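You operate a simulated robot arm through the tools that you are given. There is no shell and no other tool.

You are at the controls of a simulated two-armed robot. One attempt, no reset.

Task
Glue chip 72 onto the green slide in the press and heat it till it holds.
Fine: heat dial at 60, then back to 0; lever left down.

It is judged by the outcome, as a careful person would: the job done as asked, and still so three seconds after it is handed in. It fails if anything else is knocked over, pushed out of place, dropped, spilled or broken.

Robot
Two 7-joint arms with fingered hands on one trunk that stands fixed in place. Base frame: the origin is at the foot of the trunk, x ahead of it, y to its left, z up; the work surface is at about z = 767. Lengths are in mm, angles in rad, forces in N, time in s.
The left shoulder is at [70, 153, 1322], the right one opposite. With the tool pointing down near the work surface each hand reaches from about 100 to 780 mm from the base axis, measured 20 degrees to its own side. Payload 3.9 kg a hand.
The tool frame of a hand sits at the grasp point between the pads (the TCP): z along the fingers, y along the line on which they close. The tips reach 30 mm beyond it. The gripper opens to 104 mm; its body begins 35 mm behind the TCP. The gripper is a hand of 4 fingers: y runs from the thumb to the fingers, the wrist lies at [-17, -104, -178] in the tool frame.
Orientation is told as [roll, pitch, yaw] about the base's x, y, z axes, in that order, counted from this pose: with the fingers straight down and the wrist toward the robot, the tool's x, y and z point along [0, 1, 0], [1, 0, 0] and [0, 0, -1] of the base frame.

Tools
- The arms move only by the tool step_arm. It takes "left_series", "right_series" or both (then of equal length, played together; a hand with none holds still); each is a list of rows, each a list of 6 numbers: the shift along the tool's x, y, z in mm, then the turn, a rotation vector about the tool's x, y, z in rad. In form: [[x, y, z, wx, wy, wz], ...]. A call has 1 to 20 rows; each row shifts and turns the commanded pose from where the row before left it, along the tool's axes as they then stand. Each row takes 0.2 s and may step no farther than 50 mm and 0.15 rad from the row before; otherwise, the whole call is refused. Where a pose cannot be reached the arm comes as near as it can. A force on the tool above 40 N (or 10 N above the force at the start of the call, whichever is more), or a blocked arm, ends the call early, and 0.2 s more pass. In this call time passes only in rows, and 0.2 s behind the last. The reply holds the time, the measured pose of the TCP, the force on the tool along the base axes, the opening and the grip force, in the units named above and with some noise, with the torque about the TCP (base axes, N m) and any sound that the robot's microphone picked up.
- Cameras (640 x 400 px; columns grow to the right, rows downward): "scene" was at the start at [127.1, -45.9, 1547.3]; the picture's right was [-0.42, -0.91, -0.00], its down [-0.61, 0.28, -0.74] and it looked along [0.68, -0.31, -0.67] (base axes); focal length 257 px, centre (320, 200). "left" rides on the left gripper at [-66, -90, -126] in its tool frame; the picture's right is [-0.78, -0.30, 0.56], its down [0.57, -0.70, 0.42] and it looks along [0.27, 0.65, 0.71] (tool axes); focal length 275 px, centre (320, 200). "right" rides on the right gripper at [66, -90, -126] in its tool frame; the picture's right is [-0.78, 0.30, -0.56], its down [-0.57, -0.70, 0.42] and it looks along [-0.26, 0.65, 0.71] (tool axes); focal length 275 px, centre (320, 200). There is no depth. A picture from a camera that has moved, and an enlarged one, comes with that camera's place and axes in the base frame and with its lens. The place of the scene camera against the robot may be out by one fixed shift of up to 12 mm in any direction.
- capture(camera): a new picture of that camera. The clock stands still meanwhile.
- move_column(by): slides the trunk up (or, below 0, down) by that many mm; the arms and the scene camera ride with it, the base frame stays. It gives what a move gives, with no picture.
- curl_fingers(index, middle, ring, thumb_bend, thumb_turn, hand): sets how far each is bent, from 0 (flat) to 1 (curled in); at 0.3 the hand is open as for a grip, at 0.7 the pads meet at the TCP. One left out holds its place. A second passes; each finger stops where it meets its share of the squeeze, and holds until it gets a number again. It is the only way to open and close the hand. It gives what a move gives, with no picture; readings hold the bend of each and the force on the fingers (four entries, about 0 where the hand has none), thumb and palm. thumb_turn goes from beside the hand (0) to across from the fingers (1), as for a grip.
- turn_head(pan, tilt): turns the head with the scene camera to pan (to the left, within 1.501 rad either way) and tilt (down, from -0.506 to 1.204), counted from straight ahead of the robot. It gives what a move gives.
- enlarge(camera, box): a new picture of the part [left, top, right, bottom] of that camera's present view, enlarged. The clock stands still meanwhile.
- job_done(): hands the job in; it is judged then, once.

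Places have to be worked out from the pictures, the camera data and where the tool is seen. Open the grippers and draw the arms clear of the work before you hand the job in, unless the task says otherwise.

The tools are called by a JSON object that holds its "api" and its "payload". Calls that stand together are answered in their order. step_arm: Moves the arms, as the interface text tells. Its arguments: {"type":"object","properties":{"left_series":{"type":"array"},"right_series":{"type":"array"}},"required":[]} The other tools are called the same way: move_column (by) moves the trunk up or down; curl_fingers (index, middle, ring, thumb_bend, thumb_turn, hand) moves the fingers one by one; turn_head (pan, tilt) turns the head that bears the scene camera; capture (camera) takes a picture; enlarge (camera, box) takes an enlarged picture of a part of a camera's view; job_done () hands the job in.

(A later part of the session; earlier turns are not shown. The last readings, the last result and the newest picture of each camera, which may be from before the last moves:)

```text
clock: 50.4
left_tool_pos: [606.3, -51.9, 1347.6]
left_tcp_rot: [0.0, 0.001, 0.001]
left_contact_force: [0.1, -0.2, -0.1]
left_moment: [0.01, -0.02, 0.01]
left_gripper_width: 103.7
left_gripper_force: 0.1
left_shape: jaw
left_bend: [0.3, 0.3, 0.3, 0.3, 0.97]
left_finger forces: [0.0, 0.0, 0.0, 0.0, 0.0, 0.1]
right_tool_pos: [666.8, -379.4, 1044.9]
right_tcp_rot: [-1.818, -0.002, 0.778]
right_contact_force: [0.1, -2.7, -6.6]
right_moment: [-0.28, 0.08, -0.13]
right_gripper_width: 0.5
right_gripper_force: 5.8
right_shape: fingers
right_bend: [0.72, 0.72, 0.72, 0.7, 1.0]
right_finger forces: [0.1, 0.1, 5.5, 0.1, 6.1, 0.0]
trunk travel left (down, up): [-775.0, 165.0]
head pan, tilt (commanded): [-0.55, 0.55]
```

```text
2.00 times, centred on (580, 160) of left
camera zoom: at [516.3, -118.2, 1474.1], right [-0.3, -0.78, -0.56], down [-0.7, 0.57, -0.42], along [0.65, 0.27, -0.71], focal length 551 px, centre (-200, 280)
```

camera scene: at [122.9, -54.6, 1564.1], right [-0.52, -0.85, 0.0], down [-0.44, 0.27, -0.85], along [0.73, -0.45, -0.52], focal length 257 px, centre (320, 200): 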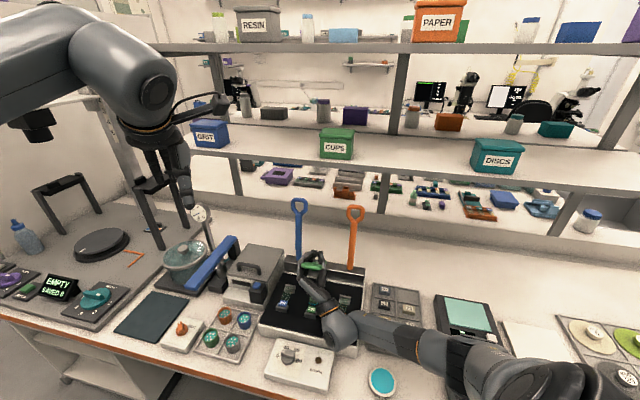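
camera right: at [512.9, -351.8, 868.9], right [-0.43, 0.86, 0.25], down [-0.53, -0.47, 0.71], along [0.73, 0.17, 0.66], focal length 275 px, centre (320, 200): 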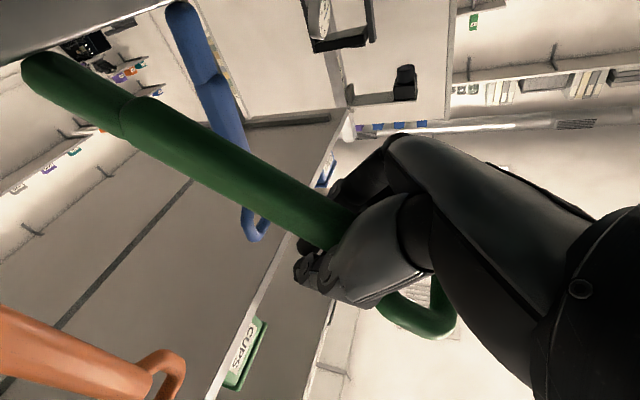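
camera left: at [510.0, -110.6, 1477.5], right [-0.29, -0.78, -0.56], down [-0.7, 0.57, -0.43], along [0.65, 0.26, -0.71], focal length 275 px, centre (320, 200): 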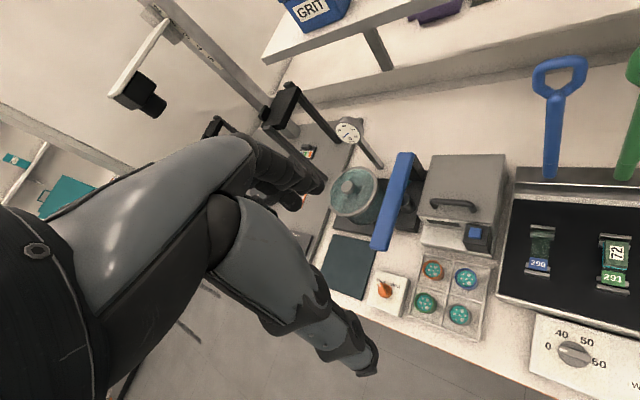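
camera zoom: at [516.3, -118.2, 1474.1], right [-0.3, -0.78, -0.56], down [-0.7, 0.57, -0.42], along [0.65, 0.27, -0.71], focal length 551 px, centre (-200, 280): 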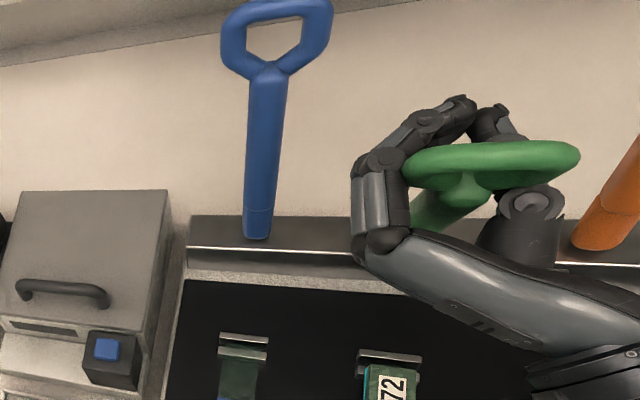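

The slides, including 249, look in place from here, and the lever comes back smoothly. I continue the swing back to upright, easing the hand slightly down the shaft.

{"api": "step_arm", "payload": {"right_series": [[2, 0, 13, 0, 0.07, 0], [2, 0, 13, 0, 0.07, 0], [2, 0, 13, 0, 0.07, 0], [2, 0, 13, 0, 0.07, 0], [2, 0, 13, 0, 0.07, 0]]}}

{"api": "enlarge", "payload": {"camera": "scene", "box": [250, 180, 400, 330]}}

{"api": "enlarge", "payload": {"camera": "left", "box": [520, 30, 640, 200]}}

```text
clock: 51.6
left_tool_pos: [603.1, -48.9, 1349.2]
left_tcp_rot: [0.0, 0.0, 0.002]
left_contact_force: [0.6, -0.1, -0.2]
left_moment: [-0.01, -0.02, 0.0]
left_gripper_width: 103.9
left_gripper_force: 0.1
left_shape: jaw
left_bend: [0.3, 0.3, 0.3, 0.3, 0.97]
left_finger forces: [0.0, 0.1, 0.1, 0.0, 0.1, 0.0]
right_tool_pos: [712.3, -426.4, 1045.9]
right_tcp_rot: [-1.477, -0.005, 0.778]
right_contact_force: [3.1, 2.0, 9.6]
right_moment: [0.05, 0.18, -0.11]
right_gripper_width: 0.4
right_gripper_force: 6.4
right_shape: fingers
right_bend: [0.72, 0.72, 0.72, 0.71, 1.0]
right_finger forces: [0.0, 0.1, 8.2, 0.1, 4.3, 0.0]
trunk travel left (down, up): [-775.0, 165.0]
head pan, tilt (commanded): [-0.55, 0.55]
```

```text
2.67 times, centred on (325, 255) of scene
camera zoom: at [127.1, -56.5, 1563.5], right [-0.52, -0.85, 0.0], down [-0.45, 0.27, -0.85], along [0.73, -0.45, -0.52], focal length 686 px, centre (307, 53)
```

zoom: 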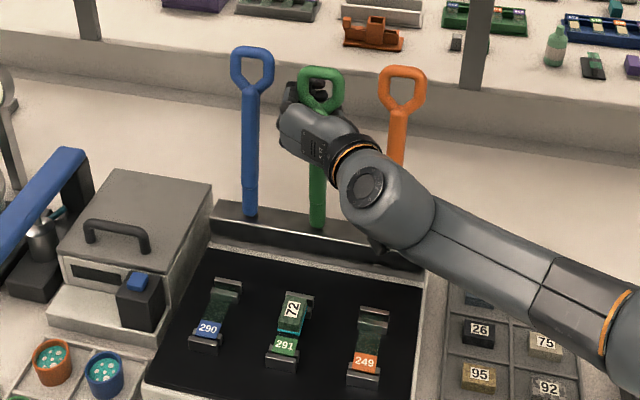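

```text
2.35 times, centred on (580, 115) of left
camera zoom: at [514.4, -115.2, 1475.2], right [-0.3, -0.78, -0.56], down [-0.7, 0.57, -0.42], along [0.65, 0.27, -0.71], focal length 648 px, centre (-292, 400)
```

zoom: 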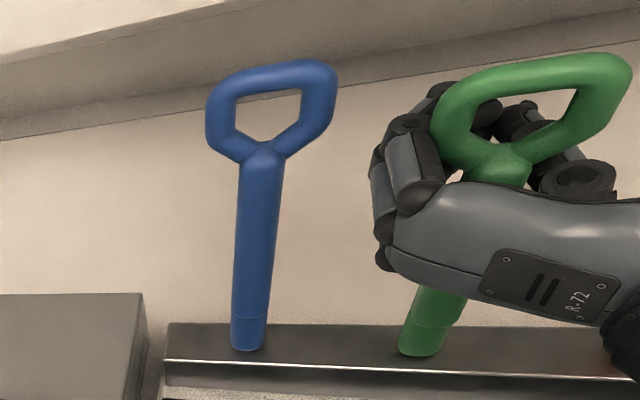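

Lever nearly upright; the ring finger rides on the loop's shoulder (9.6 N up), so I relieve that by moving up a few millimetres while pushing the lever the last bit back to its stop.

{"api": "step_arm", "payload": {"right_series": [[-5, 0, 8, 0, 0, 0], [-3, 0, 9, 0, 0.03, 0], [0, 0, 9, 0, 0.03, 0]]}}

{"api": "enlarge", "payload": {"camera": "left", "box": [520, 30, 640, 200]}}

```text
clock: 52.4
left_tool_pos: [605.7, -49.0, 1349.0]
left_tcp_rot: [-0.002, 0.002, 0.001]
left_contact_force: [0.4, -0.9, 0.4]
left_moment: [-0.02, -0.01, -0.02]
left_gripper_width: 103.7
left_gripper_force: 0.1
left_shape: jaw
left_bend: [0.3, 0.3, 0.3, 0.3, 0.97]
left_finger forces: [0.0, 0.0, 0.1, 0.1, 0.0, 0.0]
right_tool_pos: [730.6, -444.1, 1045.3]
right_tcp_rot: [-1.409, 0.0, 0.78]
right_contact_force: [2.4, 2.8, -6.2]
right_moment: [-0.33, 0.08, -0.01]
right_gripper_width: 0.1
right_gripper_force: 5.1
right_shape: fingers
right_bend: [0.72, 0.72, 0.72, 0.71, 1.0]
right_finger forces: [0.0, 0.0, 6.9, 0.0, 3.2, 0.1]
trunk travel left (down, up): [-775.0, 165.0]
head pan, tilt (commanded): [-0.55, 0.55]
```

```text
2.35 times, centred on (580, 115) of left
camera zoom: at [516.2, -115.5, 1474.2], right [-0.3, -0.78, -0.56], down [-0.7, 0.57, -0.42], along [0.65, 0.27, -0.71], focal length 648 px, centre (-292, 400)
```

zoom: 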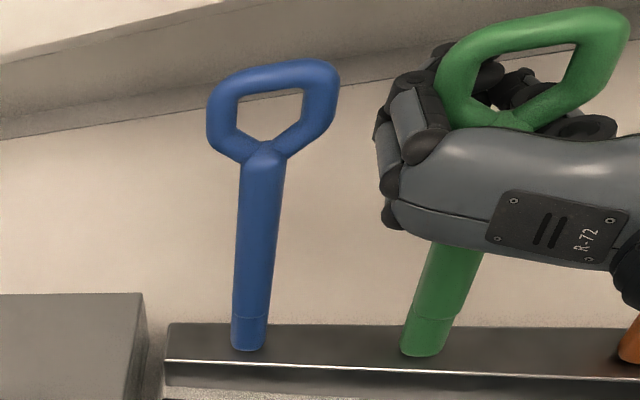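

The lever is back at its rear stop as at the start. I open the hand and draw it back out in front of the lever.

{"api": "curl_fingers", "payload": {"hand": "right", "index": 0.42, "middle": 0.42, "ring": 0.42, "thumb_bend": 0.42}}

{"api": "enlarge", "payload": {"camera": "left", "box": [520, 30, 640, 200]}}

```text
clock: 53.4
left_tool_pos: [602.7, -51.4, 1348.9]
left_tcp_rot: [0.002, 0.0, 0.0]
left_contact_force: [-0.1, -0.5, -0.2]
left_moment: [0.0, 0.02, 0.01]
left_gripper_width: 103.7
left_gripper_force: 0.1
left_shape: jaw
left_bend: [0.3, 0.3, 0.3, 0.3, 0.97]
left_finger forces: [0.0, 0.0, 0.2, 0.0, 0.0, 0.0]
right_tool_pos: [729.8, -445.8, 1049.4]
right_tcp_rot: [-1.413, -0.004, 0.777]
right_contact_force: [1.1, 0.1, 0.2]
right_moment: [-0.02, 0.02, 0.02]
right_gripper_width: 73.6
right_gripper_force: 0.1
right_shape: fingers
right_bend: [0.42, 0.42, 0.42, 0.42, 0.99]
right_finger forces: [0.0, 0.0, 0.0, 0.0, 0.0, 0.0]
trunk travel left (down, up): [-775.0, 165.0]
head pan, tilt (commanded): [-0.55, 0.55]
```

```text
2.35 times, centred on (580, 115) of left
camera zoom: at [514.5, -117.5, 1474.8], right [-0.3, -0.78, -0.56], down [-0.7, 0.57, -0.42], along [0.65, 0.27, -0.71], focal length 648 px, centre (-292, 400)
```

zoom: 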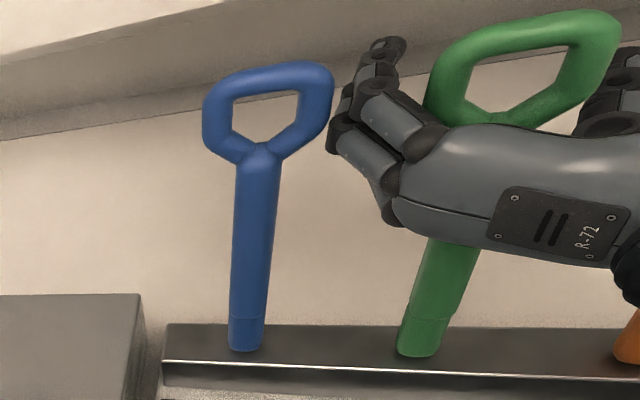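

The hand is open and the lever stands by itself. I draw back 85 mm, tilt the hand about 30° downward and rise, to come at the loop from the front and above.

{"api": "step_arm", "payload": {"right_series": [[0, 0, -40, 0, 0, 0], [0, 0, -45, 0, 0, 0], [0, 0, 0, 0, 0.12, 0], [0, 0, 0, 0, 0.12, 0], [0, 0, 0, 0, 0.12, 0], [-29.4, 0.7, -15.2, 0, 0, 0], [-29.4, 0.7, -15.2, 0, 0, 0]]}}

{"api": "capture", "payload": {"camera": "right"}}

{"api": "enlarge", "payload": {"camera": "left", "box": [520, 30, 640, 200]}}

{"api": "capture", "payload": {"camera": "scene"}}

```text
clock: 55.0
left_tool_pos: [603.0, -49.9, 1347.9]
left_tcp_rot: [-0.001, 0.0, 0.0]
left_contact_force: [0.4, -0.1, -0.2]
left_moment: [0.0, 0.0, 0.04]
left_gripper_width: 104.0
left_gripper_force: 0.1
left_shape: jaw
left_bend: [0.3, 0.3, 0.3, 0.3, 0.97]
left_finger forces: [0.0, 0.0, 0.1, 0.1, 0.0, 0.1]
right_tool_pos: [674.7, -387.2, 1127.3]
right_tcp_rot: [-1.053, -0.004, 0.778]
right_contact_force: [-0.4, 1.2, -0.6]
right_moment: [0.03, -0.01, 0.03]
right_gripper_width: 73.9
right_gripper_force: 0.0
right_shape: fingers
right_bend: [0.42, 0.42, 0.42, 0.42, 0.99]
right_finger forces: [0.0, 0.1, 0.1, 0.0, 0.0, 0.1]
trunk travel left (down, up): [-775.0, 165.0]
head pan, tilt (commanded): [-0.55, 0.55]
```

```text
taken
camera right: at [510.5, -348.8, 1133.3], right [0.14, 0.28, 0.95], down [-0.04, -0.96, 0.28], along [0.99, -0.08, -0.12], focal length 275 px, centre (320, 200)
```

right: 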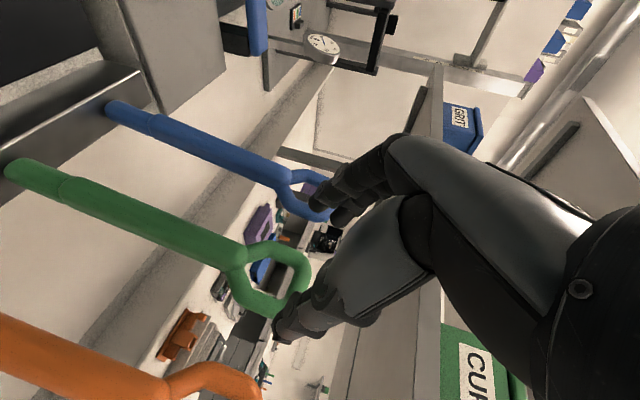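

```text
2.35 times, centred on (580, 115) of left
camera zoom: at [514.4, -116.6, 1474.9], right [-0.3, -0.78, -0.56], down [-0.7, 0.57, -0.42], along [0.65, 0.27, -0.71], focal length 648 px, centre (-292, 400)
```

zoom: 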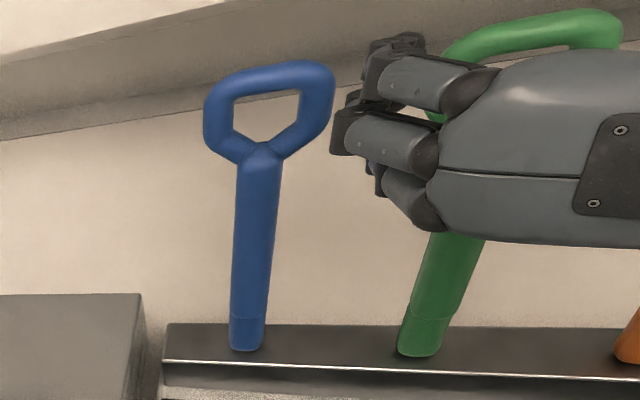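

```text
taken
camera scene: at [127.2, -57.7, 1563.3], right [-0.52, -0.85, 0.0], down [-0.45, 0.27, -0.85], along [0.73, -0.45, -0.52], focal length 257 px, centre (320, 200)
```

scene: 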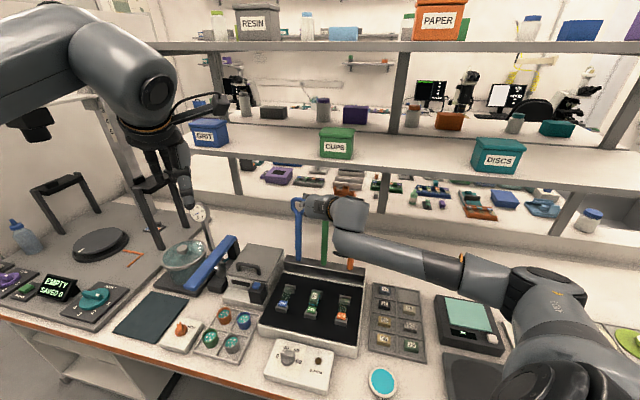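

In the tool frame the loop's centre is at about (3, 0, 70–84). I advance 66 mm so that the loop comes between the pads, in small steps.

{"api": "step_arm", "payload": {"right_series": [[0, 0, 20, 0, 0, 0], [0, 0, 20, 0, 0, 0], [0, 0, 16, 0, 0, 0], [0, 0, 10, 0, 0, 0]]}}

{"api": "capture", "payload": {"camera": "right"}}

{"api": "enlarge", "payload": {"camera": "left", "box": [520, 30, 640, 200]}}

{"api": "enlarge", "payload": {"camera": "scene", "box": [270, 170, 390, 290]}}

```text
clock: 56.0
left_tool_pos: [604.8, -51.0, 1347.8]
left_tcp_rot: [0.002, 0.002, 0.0]
left_contact_force: [-0.1, -0.4, 0.3]
left_moment: [0.0, -0.02, 0.03]
left_gripper_width: 103.7
left_gripper_force: 0.0
left_shape: jaw
left_bend: [0.3, 0.3, 0.3, 0.3, 0.97]
left_finger forces: [0.0, 0.0, 0.1, 0.0, 0.1, 0.1]
right_tool_pos: [714.0, -427.2, 1094.7]
right_tcp_rot: [-1.052, -0.003, 0.776]
right_contact_force: [-0.2, -0.5, -0.9]
right_moment: [0.02, 0.02, 0.0]
right_gripper_width: 74.1
right_gripper_force: 0.0
right_shape: fingers
right_bend: [0.42, 0.42, 0.42, 0.42, 0.99]
right_finger forces: [0.0, 0.0, 0.1, 0.0, 0.0, 0.0]
trunk travel left (down, up): [-775.0, 165.0]
head pan, tilt (commanded): [-0.55, 0.55]
```

```text
taken
camera right: at [551.2, -389.5, 1099.4], right [0.14, 0.28, 0.95], down [-0.04, -0.96, 0.28], along [0.99, -0.08, -0.12], focal length 275 px, centre (320, 200)
```

right: 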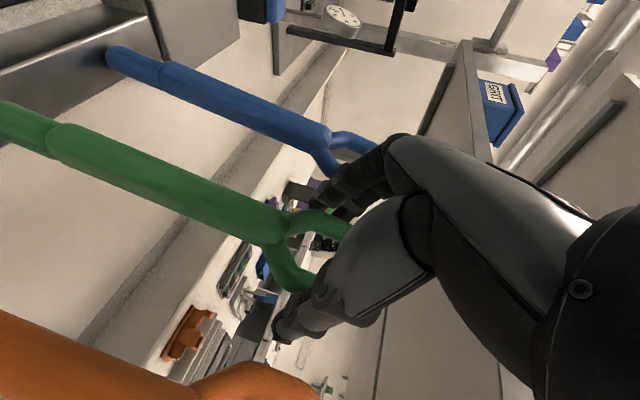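

```text
2.35 times, centred on (580, 115) of left
camera zoom: at [515.3, -117.2, 1474.5], right [-0.3, -0.78, -0.56], down [-0.7, 0.57, -0.42], along [0.65, 0.27, -0.71], focal length 648 px, centre (-292, 400)
```

zoom: 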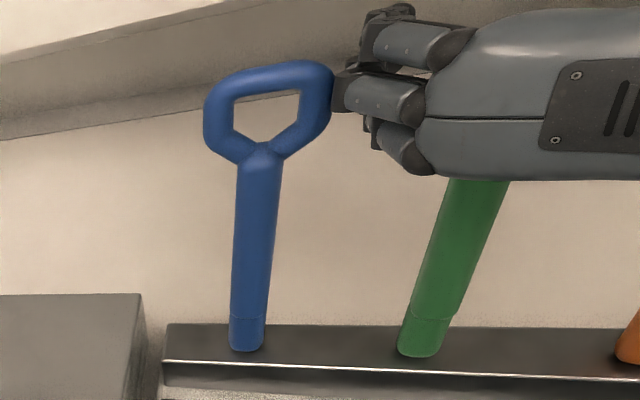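

```text
3.33 times, centred on (330, 230) of scene
camera zoom: at [128.2, -58.3, 1563.2], right [-0.52, -0.85, 0.0], down [-0.45, 0.27, -0.85], along [0.73, -0.45, -0.52], focal length 857 px, centre (287, 100)
```

zoom: 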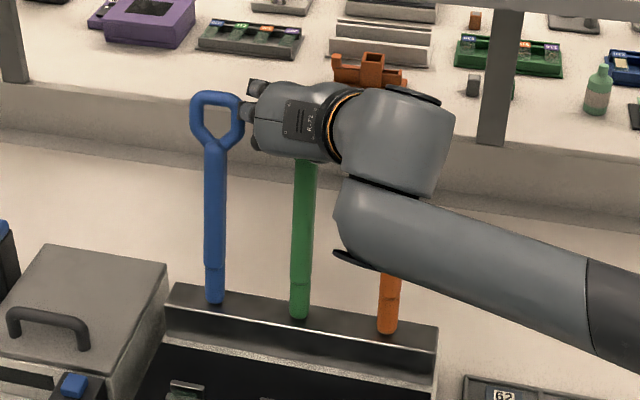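

No contact yet; the loop lies between thumb and fingers. I close the hand on the loop's two sides.

{"api": "curl_fingers", "payload": {"hand": "right", "index": 0.6, "middle": 0.6, "ring": 0.6, "thumb_bend": 0.6}}

{"api": "enlarge", "payload": {"camera": "left", "box": [520, 30, 640, 200]}}

{"api": "capture", "payload": {"camera": "right"}}

```text
clock: 57.0
left_tool_pos: [604.4, -51.5, 1348.9]
left_tcp_rot: [0.002, 0.001, 0.0]
left_contact_force: [-0.3, 0.0, -0.3]
left_moment: [-0.02, -0.01, 0.03]
left_gripper_width: 103.6
left_gripper_force: 0.1
left_shape: jaw
left_bend: [0.3, 0.3, 0.3, 0.3, 0.97]
left_finger forces: [0.0, 0.0, 0.0, 0.0, 0.0, 0.0]
right_tool_pos: [711.8, -429.1, 1093.8]
right_tcp_rot: [-1.051, -0.003, 0.775]
right_contact_force: [-2.6, -1.6, -2.2]
right_moment: [0.1, -0.02, -0.07]
right_gripper_width: 52.0
right_gripper_force: 11.0
right_shape: fingers
right_bend: [0.51, 0.6, 0.6, 0.52, 1.0]
right_finger forces: [8.5, 0.4, 0.1, 0.1, 11.8, 0.0]
trunk travel left (down, up): [-775.0, 165.0]
head pan, tilt (commanded): [-0.55, 0.55]
```

```text
2.35 times, centred on (580, 115) of left
camera zoom: at [514.7, -118.1, 1474.7], right [-0.3, -0.78, -0.56], down [-0.7, 0.57, -0.42], along [0.65, 0.27, -0.71], focal length 648 px, centre (-292, 400)
```

zoom: 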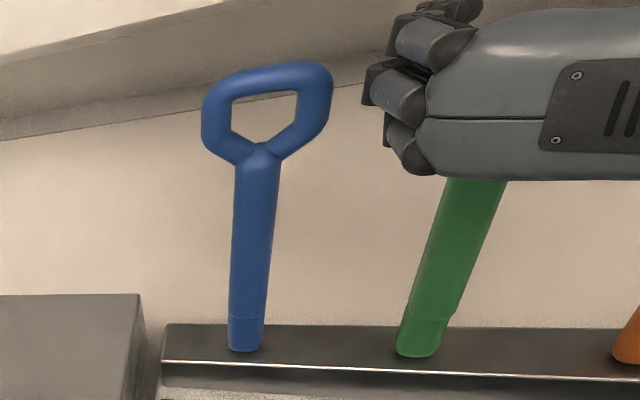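

```text
taken
camera right: at [550.4, -390.3, 1099.5], right [0.14, 0.28, 0.95], down [-0.04, -0.96, 0.28], along [0.99, -0.08, -0.12], focal length 275 px, centre (320, 200)
```

right: 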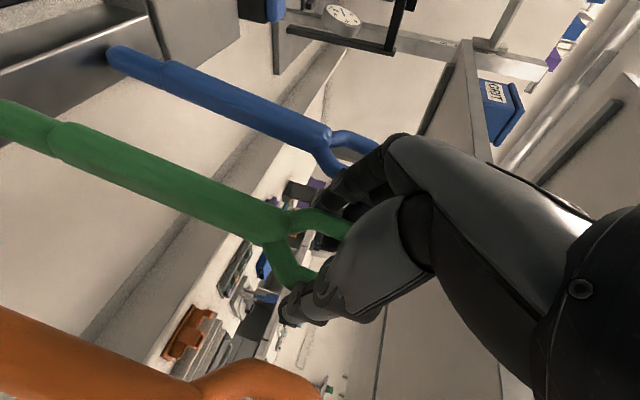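

Only index and thumb bear on the loop (8.5 and 11.8 N); middle and ring closed past its top, so the hand sits about 18 mm too high. I open, move down along the lever and close again.

{"api": "curl_fingers", "payload": {"hand": "right", "index": 0.43, "middle": 0.43, "ring": 0.43, "thumb_bend": 0.43}}

{"api": "step_arm", "payload": {"right_series": [[10, 0, 0, 0, 0, 0], [8, 0, 3, 0, 0, 0]]}}

{"api": "curl_fingers", "payload": {"hand": "right", "index": 0.6, "middle": 0.6, "ring": 0.6, "thumb_bend": 0.6}}

{"api": "enlarge", "payload": {"camera": "left", "box": [520, 30, 640, 200]}}

{"api": "capture", "payload": {"camera": "right"}}

```text
clock: 58.0
left_tool_pos: [603.4, -49.9, 1348.2]
left_tcp_rot: [0.001, 0.0, 0.001]
left_contact_force: [0.0, -1.0, 1.3]
left_moment: [-0.01, 0.02, 0.01]
left_gripper_width: 103.6
left_gripper_force: 0.0
left_shape: jaw
left_bend: [0.3, 0.3, 0.3, 0.3, 0.97]
left_finger forces: [0.1, 0.1, 0.0, 0.0, 0.1, 0.0]
right_tool_pos: [713.8, -427.5, 1096.2]
right_tcp_rot: [-1.053, -0.002, 0.778]
right_contact_force: [0.0, 0.2, 0.2]
right_moment: [0.02, 0.0, 0.03]
right_gripper_width: 71.2
right_gripper_force: 0.0
right_shape: fingers
right_bend: [0.43, 0.43, 0.43, 0.43, 0.99]
right_finger forces: [0.0, 0.1, 0.0, 0.0, 0.1, 0.0]
trunk travel left (down, up): [-775.0, 165.0]
head pan, tilt (commanded): [-0.55, 0.55]
```

```text
clock: 58.6
left_tool_pos: [604.5, -50.4, 1349.3]
left_tcp_rot: [-0.001, 0.002, -0.001]
left_contact_force: [-0.7, 0.4, -0.1]
left_moment: [-0.04, 0.04, -0.01]
left_gripper_width: 103.7
left_gripper_force: 0.0
left_shape: jaw
left_bend: [0.3, 0.3, 0.3, 0.3, 0.97]
left_finger forces: [0.1, 0.0, 0.1, 0.1, 0.0, 0.0]
right_tool_pos: [709.3, -423.0, 1078.3]
right_tcp_rot: [-1.052, -0.003, 0.777]
right_contact_force: [0.4, 0.0, 0.1]
right_moment: [0.01, 0.01, -0.02]
right_gripper_width: 71.1
right_gripper_force: 0.0
right_shape: fingers
right_bend: [0.43, 0.43, 0.43, 0.43, 0.99]
right_finger forces: [0.0, 0.0, 0.1, 0.0, 0.0, 0.0]
trunk travel left (down, up): [-775.0, 165.0]
head pan, tilt (commanded): [-0.55, 0.55]
```

```text
clock: 59.6
left_tool_pos: [603.6, -52.6, 1349.5]
left_tcp_rot: [0.001, -0.001, 0.0]
left_contact_force: [-0.3, -1.1, 0.0]
left_moment: [-0.02, -0.02, -0.02]
left_gripper_width: 103.3
left_gripper_force: 0.0
left_shape: jaw
left_bend: [0.3, 0.3, 0.3, 0.3, 0.97]
left_finger forces: [0.0, 0.1, 0.1, 0.0, 0.0, 0.1]
right_tool_pos: [708.9, -424.1, 1077.6]
right_tcp_rot: [-1.052, -0.003, 0.776]
right_contact_force: [-3.7, -0.9, -2.5]
right_moment: [-0.06, 0.12, -0.09]
right_gripper_width: 42.5
right_gripper_force: 8.3
right_shape: fingers
right_bend: [0.58, 0.58, 0.58, 0.53, 1.0]
right_finger forces: [2.0, 2.3, 2.3, 0.0, 10.4, 0.1]
trunk travel left (down, up): [-775.0, 165.0]
head pan, tilt (commanded): [-0.55, 0.55]
```

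```text
2.35 times, centred on (580, 115) of left
camera zoom: at [514.5, -118.2, 1474.8], right [-0.3, -0.78, -0.56], down [-0.7, 0.57, -0.42], along [0.65, 0.27, -0.71], focal length 648 px, centre (-292, 400)
```

zoom: 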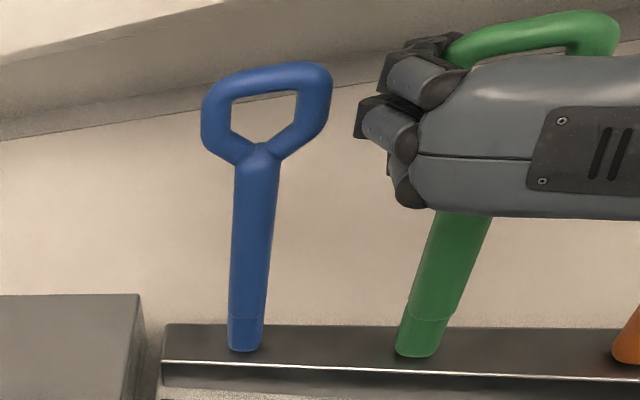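

```text
taken
camera right: at [545.5, -386.2, 1082.6], right [0.14, 0.28, 0.95], down [-0.04, -0.96, 0.28], along [0.99, -0.08, -0.12], focal length 275 px, centre (320, 200)
```

right: 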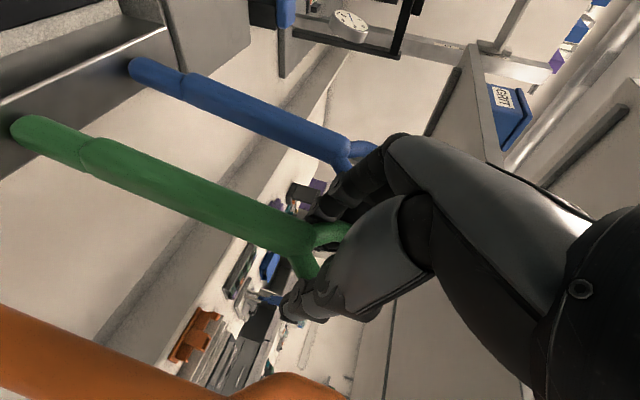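

All three fingers hold, but at the loop's neck and too deep, so that the loop's top would jam against the palm when the lever tips. I open again and shift back 22 mm and up 13 mm to hold the loop by its middle with the pads.

{"api": "curl_fingers", "payload": {"hand": "right", "index": 0.43, "middle": 0.43, "ring": 0.43, "thumb_bend": 0.43}}

{"api": "step_arm", "payload": {"right_series": [[-6, -1.5, -11, 0, 0, 0], [-7, -1.5, -11, 0, 0, 0]]}}

{"api": "curl_fingers", "payload": {"hand": "right", "index": 0.58, "middle": 0.58, "ring": 0.58, "thumb_bend": 0.58}}

{"api": "enlarge", "payload": {"camera": "left", "box": [520, 30, 640, 200]}}

{"api": "capture", "payload": {"camera": "right"}}

```text
clock: 60.6
left_tool_pos: [603.6, -49.4, 1348.2]
left_tcp_rot: [0.001, 0.002, 0.0]
left_contact_force: [-0.7, 0.1, 0.5]
left_moment: [-0.04, 0.02, -0.03]
left_gripper_width: 103.6
left_gripper_force: 0.2
left_shape: jaw
left_bend: [0.3, 0.3, 0.3, 0.3, 0.97]
left_finger forces: [0.0, 0.0, 0.0, 0.1, 0.0, 0.0]
right_tool_pos: [708.9, -423.4, 1077.8]
right_tcp_rot: [-1.052, -0.003, 0.776]
right_contact_force: [-0.6, 0.1, -0.3]
right_moment: [-0.02, 0.0, 0.02]
right_gripper_width: 71.2
right_gripper_force: 0.0
right_shape: fingers
right_bend: [0.43, 0.43, 0.43, 0.43, 0.99]
right_finger forces: [0.1, 0.0, 0.0, 0.1, 0.0, 0.1]
trunk travel left (down, up): [-775.0, 165.0]
head pan, tilt (commanded): [-0.55, 0.55]
```

```text
clock: 61.2
left_tool_pos: [605.4, -50.0, 1349.4]
left_tcp_rot: [0.0, 0.002, -0.001]
left_contact_force: [0.6, -1.0, 0.7]
left_moment: [-0.01, -0.03, 0.03]
left_gripper_width: 103.7
left_gripper_force: 0.1
left_shape: jaw
left_bend: [0.3, 0.3, 0.3, 0.3, 0.97]
left_finger forces: [0.0, 0.0, 0.0, 0.0, 0.0, 0.0]
right_tool_pos: [696.3, -416.3, 1100.7]
right_tcp_rot: [-1.054, -0.003, 0.776]
right_contact_force: [-0.1, 0.8, 0.0]
right_moment: [-0.04, -0.02, 0.0]
right_gripper_width: 71.5
right_gripper_force: 0.0
right_shape: fingers
right_bend: [0.43, 0.43, 0.43, 0.43, 0.99]
right_finger forces: [0.0, 0.1, 0.0, 0.0, 0.1, 0.0]
trunk travel left (down, up): [-775.0, 165.0]
head pan, tilt (commanded): [-0.55, 0.55]
```

```text
clock: 62.2
left_tool_pos: [605.8, -49.5, 1348.9]
left_tcp_rot: [-0.001, 0.002, 0.0]
left_contact_force: [0.8, 0.0, 0.9]
left_moment: [0.02, 0.01, -0.01]
left_gripper_width: 103.6
left_gripper_force: 0.1
left_shape: jaw
left_bend: [0.3, 0.3, 0.3, 0.3, 0.97]
left_finger forces: [0.0, 0.1, 0.0, 0.0, 0.1, 0.0]
right_tool_pos: [698.4, -414.1, 1099.7]
right_tcp_rot: [-1.053, -0.004, 0.78]
right_contact_force: [3.5, 4.6, 1.0]
right_moment: [0.08, -0.05, 0.15]
right_gripper_width: 50.3
right_gripper_force: 7.5
right_shape: fingers
right_bend: [0.52, 0.52, 0.56, 0.52, 1.0]
right_finger forces: [3.7, 5.9, 0.6, 0.1, 4.6, 0.1]
trunk travel left (down, up): [-775.0, 165.0]
head pan, tilt (commanded): [-0.55, 0.55]
```

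```text
2.35 times, centred on (580, 115) of left
camera zoom: at [515.6, -115.5, 1474.6], right [-0.3, -0.78, -0.56], down [-0.7, 0.57, -0.42], along [0.65, 0.26, -0.71], focal length 648 px, centre (-292, 400)
```

zoom: 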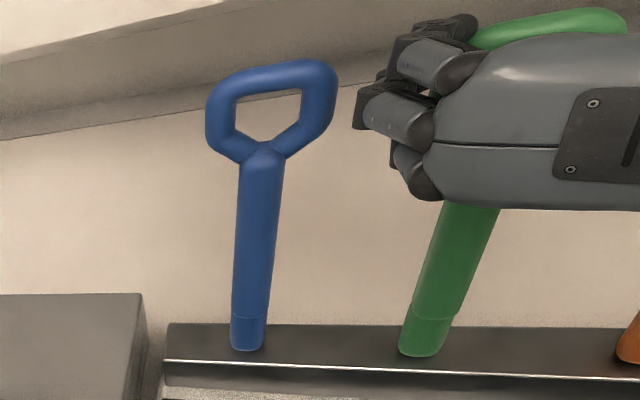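

```text
taken
camera right: at [536.1, -376.3, 1104.9], right [0.14, 0.28, 0.95], down [-0.04, -0.96, 0.28], along [0.99, -0.08, -0.12], focal length 275 px, centre (320, 200)
```

right: 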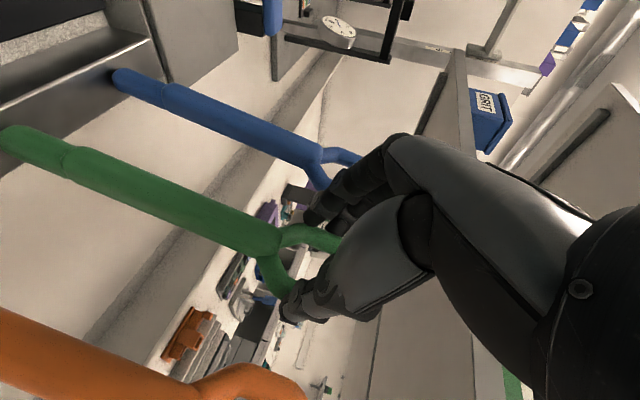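

Index, middle and thumb now hold the loop by its sides near its middle, with about 5–6 N. I correct the slight sideways offset and start leading the loop along its arc, tilting the hand downward as it goes.

{"api": "step_arm", "payload": {"right_series": [[0, 1.5, 0, 0, 0, 0], [5.7, 0, -10.3, 0, 0.03, 0], [5.7, 0, -10.3, 0, 0.03, 0], [5.7, 0, -10.3, 0, 0.03, 0]]}}

{"api": "enlarge", "payload": {"camera": "left", "box": [520, 30, 640, 200]}}

{"api": "enlarge", "payload": {"camera": "scene", "box": [270, 170, 390, 290]}}

```text
clock: 63.2
left_tool_pos: [603.3, -48.0, 1349.0]
left_tcp_rot: [0.001, 0.001, -0.001]
left_contact_force: [-0.5, -0.5, 0.3]
left_moment: [0.0, -0.01, 0.02]
left_gripper_width: 103.7
left_gripper_force: 0.1
left_shape: jaw
left_bend: [0.3, 0.3, 0.3, 0.3, 0.97]
left_finger forces: [0.0, 0.0, 0.1, 0.1, 0.0, 0.1]
right_tool_pos: [671.9, -388.8, 1103.0]
right_tcp_rot: [-0.966, -0.005, 0.778]
right_contact_force: [1.8, 1.7, 8.8]
right_moment: [-0.09, -0.34, 0.05]
right_gripper_width: 40.2
right_gripper_force: 6.4
right_shape: fingers
right_bend: [0.57, 0.52, 0.56, 0.54, 1.0]
right_finger forces: [0.1, 4.0, 6.2, 0.0, 2.3, 0.1]
trunk travel left (down, up): [-775.0, 165.0]
head pan, tilt (commanded): [-0.55, 0.55]
```

```text
2.35 times, centred on (580, 115) of left
camera zoom: at [513.6, -115.4, 1475.4], right [-0.3, -0.78, -0.56], down [-0.7, 0.57, -0.42], along [0.65, 0.26, -0.71], focal length 648 px, centre (-292, 400)
```

zoom: 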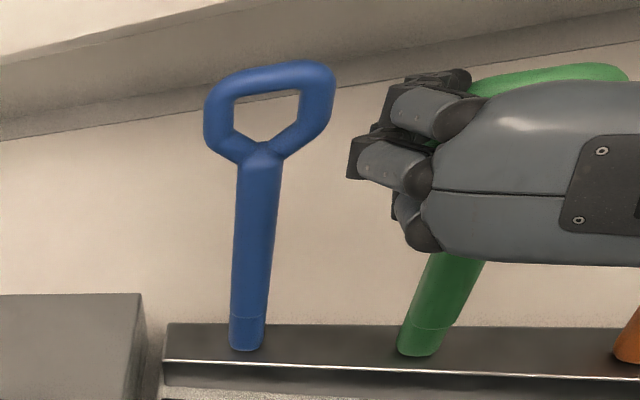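

```text
3.33 times, centred on (330, 230) of scene
camera zoom: at [126.4, -56.3, 1563.5], right [-0.52, -0.85, 0.0], down [-0.44, 0.27, -0.85], along [0.73, -0.45, -0.52], focal length 857 px, centre (287, 100)
```

zoom: 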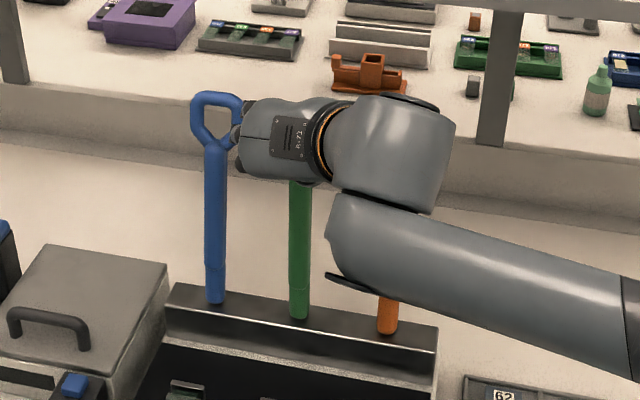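

The lever follows; the 8.8 N upward says my arc runs a few millimetres low, so I lift the path slightly and go on.

{"api": "step_arm", "payload": {"right_series": [[4.5, 0, -11, 0, 0.03, 0], [7.0, 0, -9.5, 0, 0.03, 0], [7.9, 0, -8.5, 0, 0.03, 0]]}}

{"api": "enlarge", "payload": {"camera": "left", "box": [520, 30, 640, 200]}}

{"api": "enlarge", "payload": {"camera": "scene", "box": [270, 170, 390, 290]}}

```text
clock: 64.0
left_tool_pos: [605.4, -49.0, 1348.6]
left_tcp_rot: [0.0, -0.002, 0.002]
left_contact_force: [-1.0, -0.8, 0.6]
left_moment: [-0.04, 0.0, -0.01]
left_gripper_width: 104.0
left_gripper_force: 0.0
left_shape: jaw
left_bend: [0.3, 0.3, 0.3, 0.3, 0.97]
left_finger forces: [0.1, 0.1, 0.0, 0.1, 0.0, 0.0]
right_tool_pos: [648.7, -364.5, 1103.6]
right_tcp_rot: [-0.873, -0.003, 0.778]
right_contact_force: [2.6, 4.6, 4.8]
right_moment: [-0.04, -0.17, 0.13]
right_gripper_width: 36.8
right_gripper_force: 3.1
right_shape: fingers
right_bend: [0.57, 0.53, 0.56, 0.56, 1.0]
right_finger forces: [0.1, 3.7, 3.0, 0.0, 0.6, 0.0]
trunk travel left (down, up): [-775.0, 165.0]
head pan, tilt (commanded): [-0.55, 0.55]
```

```text
2.35 times, centred on (580, 115) of left
camera zoom: at [514.6, -114.7, 1475.0], right [-0.3, -0.78, -0.56], down [-0.7, 0.57, -0.42], along [0.65, 0.27, -0.71], focal length 648 px, centre (-292, 400)
```

zoom: 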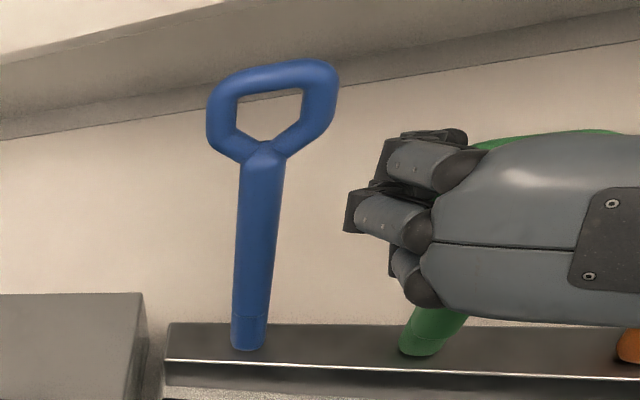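

```text
3.33 times, centred on (330, 230) of scene
camera zoom: at [127.4, -56.0, 1563.3], right [-0.52, -0.85, 0.0], down [-0.45, 0.27, -0.85], along [0.73, -0.45, -0.52], focal length 857 px, centre (287, 100)
```

zoom: 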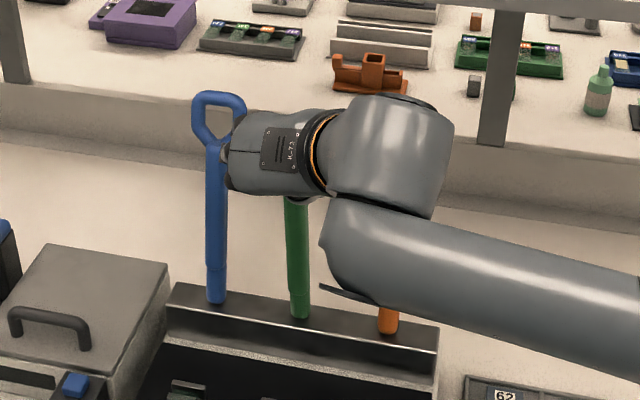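

The thumb has nearly lost contact (0.6 N) and the hand is pushed left. I look through the wrist camera before going on.

{"api": "capture", "payload": {"camera": "right"}}

{"api": "enlarge", "payload": {"camera": "right", "box": [200, 140, 440, 380]}}

```text
taken
camera right: at [489.2, -327.5, 1134.0], right [0.26, 0.15, 0.95], down [-0.01, -0.99, 0.16], along [0.97, -0.06, -0.25], focal length 275 px, centre (320, 200)
```

right: 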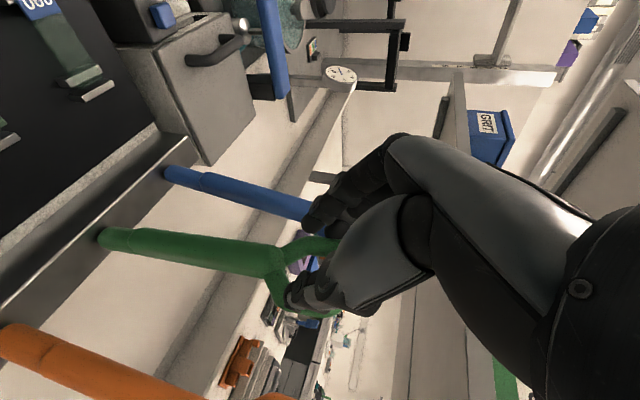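

```text
1.67 times, centred on (320, 260) of right
camera zoom: at [489.2, -327.5, 1134.0], right [0.26, 0.15, 0.95], down [-0.01, -0.99, 0.16], along [0.97, -0.06, -0.25], focal length 459 px, centre (320, 100)
```

zoom: 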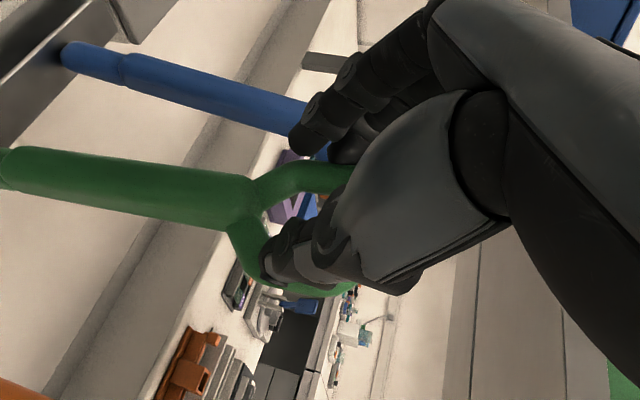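

The picture shows the loop caged by the hand: index in front, ring finger behind, middle and thumb at its sides — which holds the lever both ways. I keep the hand's tilt constant from here and lead it on along the arc, shifting 2 mm left to centre it.

{"api": "step_arm", "payload": {"right_series": [[8.5, 2, -5.7, 0, 0, 0], [8.5, 0, -5.7, 0, 0, 0], [8.5, 0, -5.7, 0, 0, 0]]}}

{"api": "enlarge", "payload": {"camera": "right", "box": [100, 140, 440, 380]}}

{"api": "enlarge", "payload": {"camera": "left", "box": [520, 30, 640, 200]}}

```text
clock: 64.8
left_tool_pos: [605.0, -49.5, 1348.5]
left_tcp_rot: [0.0, 0.0, 0.0]
left_contact_force: [0.4, 0.2, 0.5]
left_moment: [0.03, -0.01, 0.02]
left_gripper_width: 103.7
left_gripper_force: 0.0
left_shape: jaw
left_bend: [0.3, 0.3, 0.3, 0.3, 0.97]
left_finger forces: [0.0, 0.1, 0.0, 0.1, 0.0, 0.1]
right_tool_pos: [629.7, -342.2, 1094.8]
right_tcp_rot: [-0.873, -0.004, 0.779]
right_contact_force: [2.5, 3.4, 1.5]
right_moment: [0.01, -0.09, 0.18]
right_gripper_width: 36.4
right_gripper_force: 2.4
right_shape: fingers
right_bend: [0.57, 0.54, 0.56, 0.57, 1.0]
right_finger forces: [0.0, 3.6, 1.0, 0.0, 0.3, 0.0]
trunk travel left (down, up): [-775.0, 165.0]
head pan, tilt (commanded): [-0.55, 0.55]
```

```text
1.67 times, centred on (270, 260) of right
camera zoom: at [469.7, -305.4, 1125.0], right [0.26, 0.15, 0.95], down [-0.01, -0.99, 0.16], along [0.97, -0.06, -0.25], focal length 459 px, centre (403, 100)
```

zoom: 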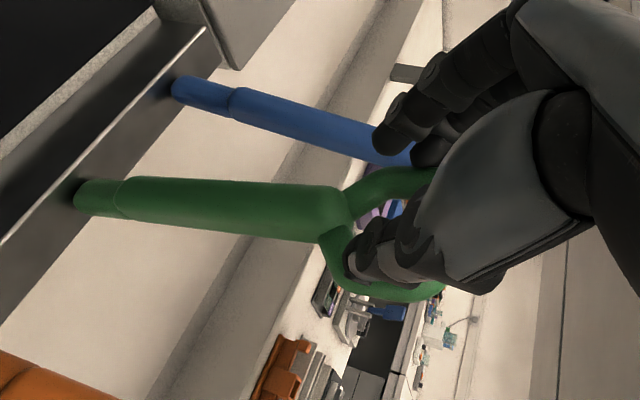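

```text
2.35 times, centred on (580, 115) of left
camera zoom: at [514.8, -115.7, 1474.8], right [-0.3, -0.78, -0.56], down [-0.7, 0.57, -0.42], along [0.65, 0.27, -0.71], focal length 648 px, centre (-292, 400)
```

zoom: 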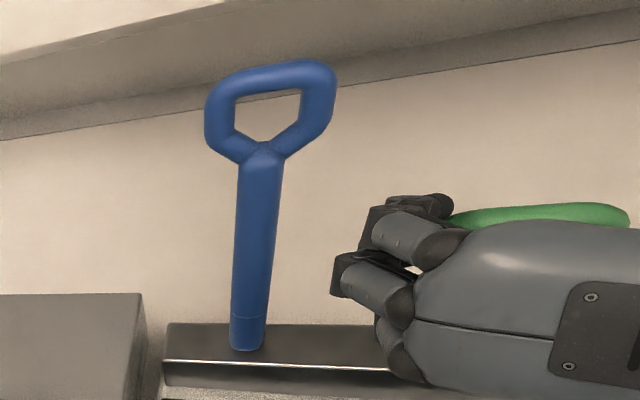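

Still following with small forces. I continue the arc, easing another 2 mm to the left.

{"api": "step_arm", "payload": {"right_series": [[10.4, 2, -5, 0, 0, 0], [10.4, 0, -5, 0, 0, 0], [10.4, 0, -5, 0, 0, 0]]}}

{"api": "enlarge", "payload": {"camera": "right", "box": [100, 140, 440, 380]}}

{"api": "enlarge", "payload": {"camera": "left", "box": [520, 60, 640, 230]}}

```text
clock: 65.6
left_tool_pos: [604.0, -49.4, 1349.3]
left_tcp_rot: [-0.001, 0.001, 0.0]
left_contact_force: [0.3, 0.1, 0.3]
left_moment: [0.02, -0.02, 0.0]
left_gripper_width: 103.6
left_gripper_force: 0.1
left_shape: jaw
left_bend: [0.3, 0.3, 0.3, 0.3, 0.97]
left_finger forces: [0.1, 0.0, 0.1, 0.0, 0.1, 0.0]
right_tool_pos: [610.6, -318.0, 1081.3]
right_tcp_rot: [-0.873, -0.004, 0.776]
right_contact_force: [1.2, 1.6, 0.8]
right_moment: [0.01, -0.01, 0.09]
right_gripper_width: 36.2
right_gripper_force: 1.2
right_shape: fingers
right_bend: [0.57, 0.55, 0.57, 0.57, 1.0]
right_finger forces: [0.0, 2.1, 0.0, 0.1, 0.1, 0.0]
trunk travel left (down, up): [-775.0, 165.0]
head pan, tilt (commanded): [-0.55, 0.55]
```

```text
1.67 times, centred on (270, 260) of right
camera zoom: at [449.5, -282.1, 1111.4], right [0.26, 0.15, 0.95], down [-0.01, -0.99, 0.16], along [0.97, -0.06, -0.25], focal length 459 px, centre (403, 100)
```

zoom: 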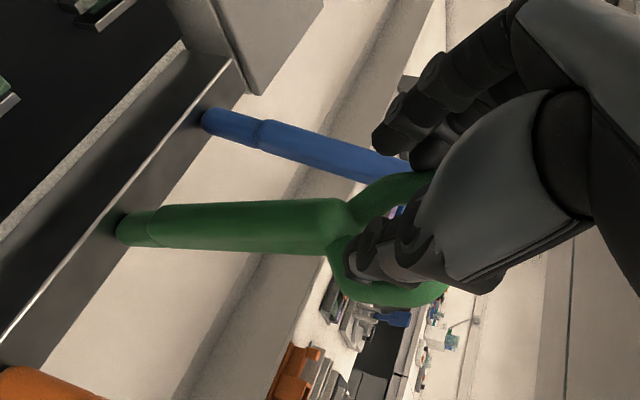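

```text
2.35 times, centred on (580, 145) of left
camera zoom: at [514.8, -116.1, 1474.8], right [-0.3, -0.78, -0.56], down [-0.7, 0.57, -0.42], along [0.65, 0.27, -0.71], focal length 648 px, centre (-292, 329)
```

zoom: 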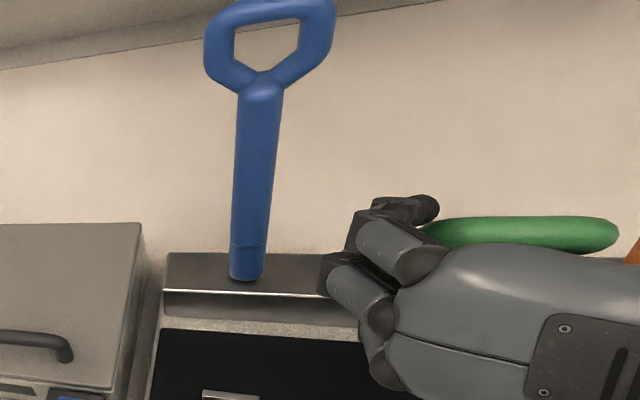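

Forces are down to 1–2 N and the loop stays caged. I continue with the next stretch.

{"api": "step_arm", "payload": {"right_series": [[11.1, 0.5, -3.4, 0, 0, 0], [11.1, 0, -3.4, 0, 0, 0], [11.1, 0, -3.4, 0, 0, 0], [11.5, 0, -1.7, 0, 0, 0]]}}

{"api": "enlarge", "payload": {"camera": "right", "box": [100, 140, 440, 380]}}

{"api": "enlarge", "payload": {"camera": "left", "box": [520, 100, 640, 270]}}

```text
clock: 66.6
left_tool_pos: [605.2, -50.3, 1348.3]
left_tcp_rot: [0.001, 0.001, 0.001]
left_contact_force: [0.0, 0.7, 1.0]
left_moment: [0.01, -0.01, 0.0]
left_gripper_width: 103.8
left_gripper_force: 0.2
left_shape: jaw
left_bend: [0.3, 0.3, 0.3, 0.3, 0.97]
left_finger forces: [0.1, 0.0, 0.0, 0.1, 0.0, 0.0]
right_tool_pos: [583.9, -290.1, 1054.7]
right_tcp_rot: [-0.873, -0.004, 0.777]
right_contact_force: [-1.1, 1.6, -0.6]
right_moment: [0.02, 0.01, 0.1]
right_gripper_width: 36.1
right_gripper_force: 1.1
right_shape: fingers
right_bend: [0.57, 0.55, 0.57, 0.57, 1.0]
right_finger forces: [0.1, 1.8, 0.0, 0.0, 0.1, 0.0]
trunk travel left (down, up): [-775.0, 165.0]
head pan, tilt (commanded): [-0.55, 0.55]
```

```text
1.67 times, centred on (270, 260) of right
camera zoom: at [423.3, -254.2, 1084.7], right [0.26, 0.15, 0.95], down [-0.01, -0.99, 0.16], along [0.97, -0.06, -0.25], focal length 459 px, centre (403, 100)
```

zoom: 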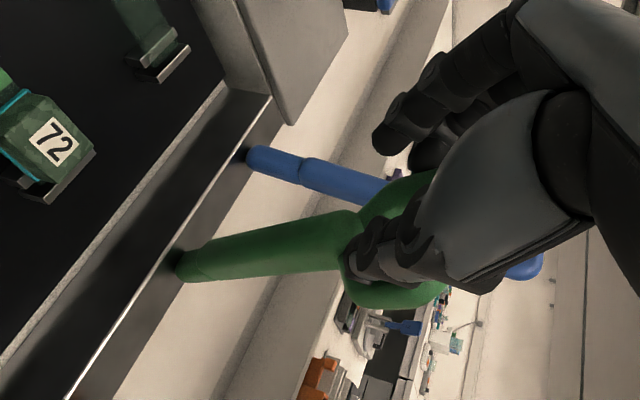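

```text
2.35 times, centred on (580, 185) of left
camera zoom: at [514.6, -116.0, 1474.9], right [-0.3, -0.78, -0.56], down [-0.7, 0.57, -0.42], along [0.65, 0.27, -0.71], focal length 648 px, centre (-292, 235)
```

zoom: 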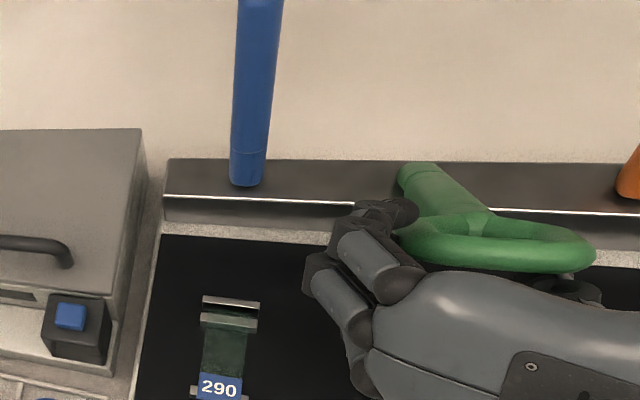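

The lever now simply leans on the hand with about 2 N as it comes down. To learn whether it would drop freely, I move the hand 15 mm away from under it in one step and look whether it follows.

{"api": "step_arm", "payload": {"right_series": [[12, 0, -6, 0, 0, 0]]}}

{"api": "enlarge", "payload": {"camera": "right", "box": [100, 140, 440, 380]}}

{"api": "enlarge", "payload": {"camera": "left", "box": [520, 100, 640, 270]}}

```text
clock: 67.0
left_tool_pos: [604.3, -50.3, 1349.9]
left_tcp_rot: [0.001, 0.002, 0.0]
left_contact_force: [0.6, 0.1, -0.9]
left_moment: [0.02, 0.0, 0.01]
left_gripper_width: 103.9
left_gripper_force: 0.0
left_shape: jaw
left_bend: [0.3, 0.3, 0.3, 0.3, 0.97]
left_finger forces: [0.0, 0.1, 0.0, 0.1, 0.1, 0.0]
right_tool_pos: [574.9, -282.7, 1049.5]
right_tcp_rot: [-0.874, -0.003, 0.776]
right_contact_force: [1.1, 0.6, -1.7]
right_moment: [0.0, 0.03, 0.04]
right_gripper_width: 35.8
right_gripper_force: 1.0
right_shape: fingers
right_bend: [0.57, 0.55, 0.57, 0.57, 1.0]
right_finger forces: [0.0, 1.6, 0.0, 0.0, 0.4, 0.1]
trunk travel left (down, up): [-775.0, 165.0]
head pan, tilt (commanded): [-0.55, 0.55]
```

```text
1.67 times, centred on (270, 260) of right
camera zoom: at [414.7, -246.1, 1079.5], right [0.26, 0.15, 0.95], down [-0.01, -0.99, 0.16], along [0.97, -0.06, -0.25], focal length 459 px, centre (403, 100)
```

zoom: 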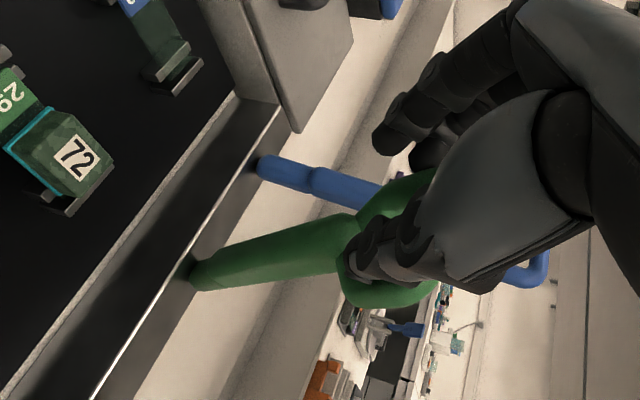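

```text
2.35 times, centred on (580, 185) of left
camera zoom: at [515.2, -116.7, 1474.6], right [-0.3, -0.78, -0.56], down [-0.7, 0.57, -0.42], along [0.65, 0.27, -0.71], focal length 648 px, centre (-292, 235)
```

zoom: 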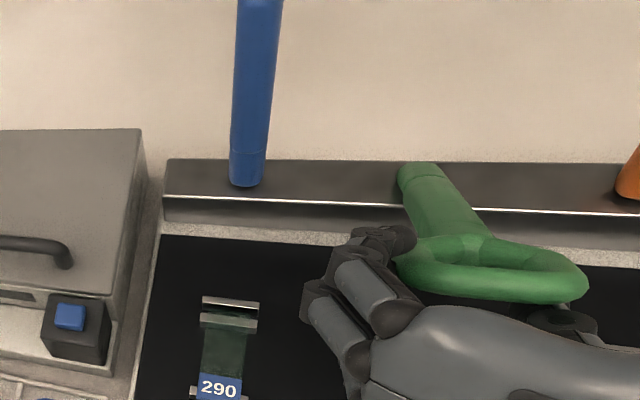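

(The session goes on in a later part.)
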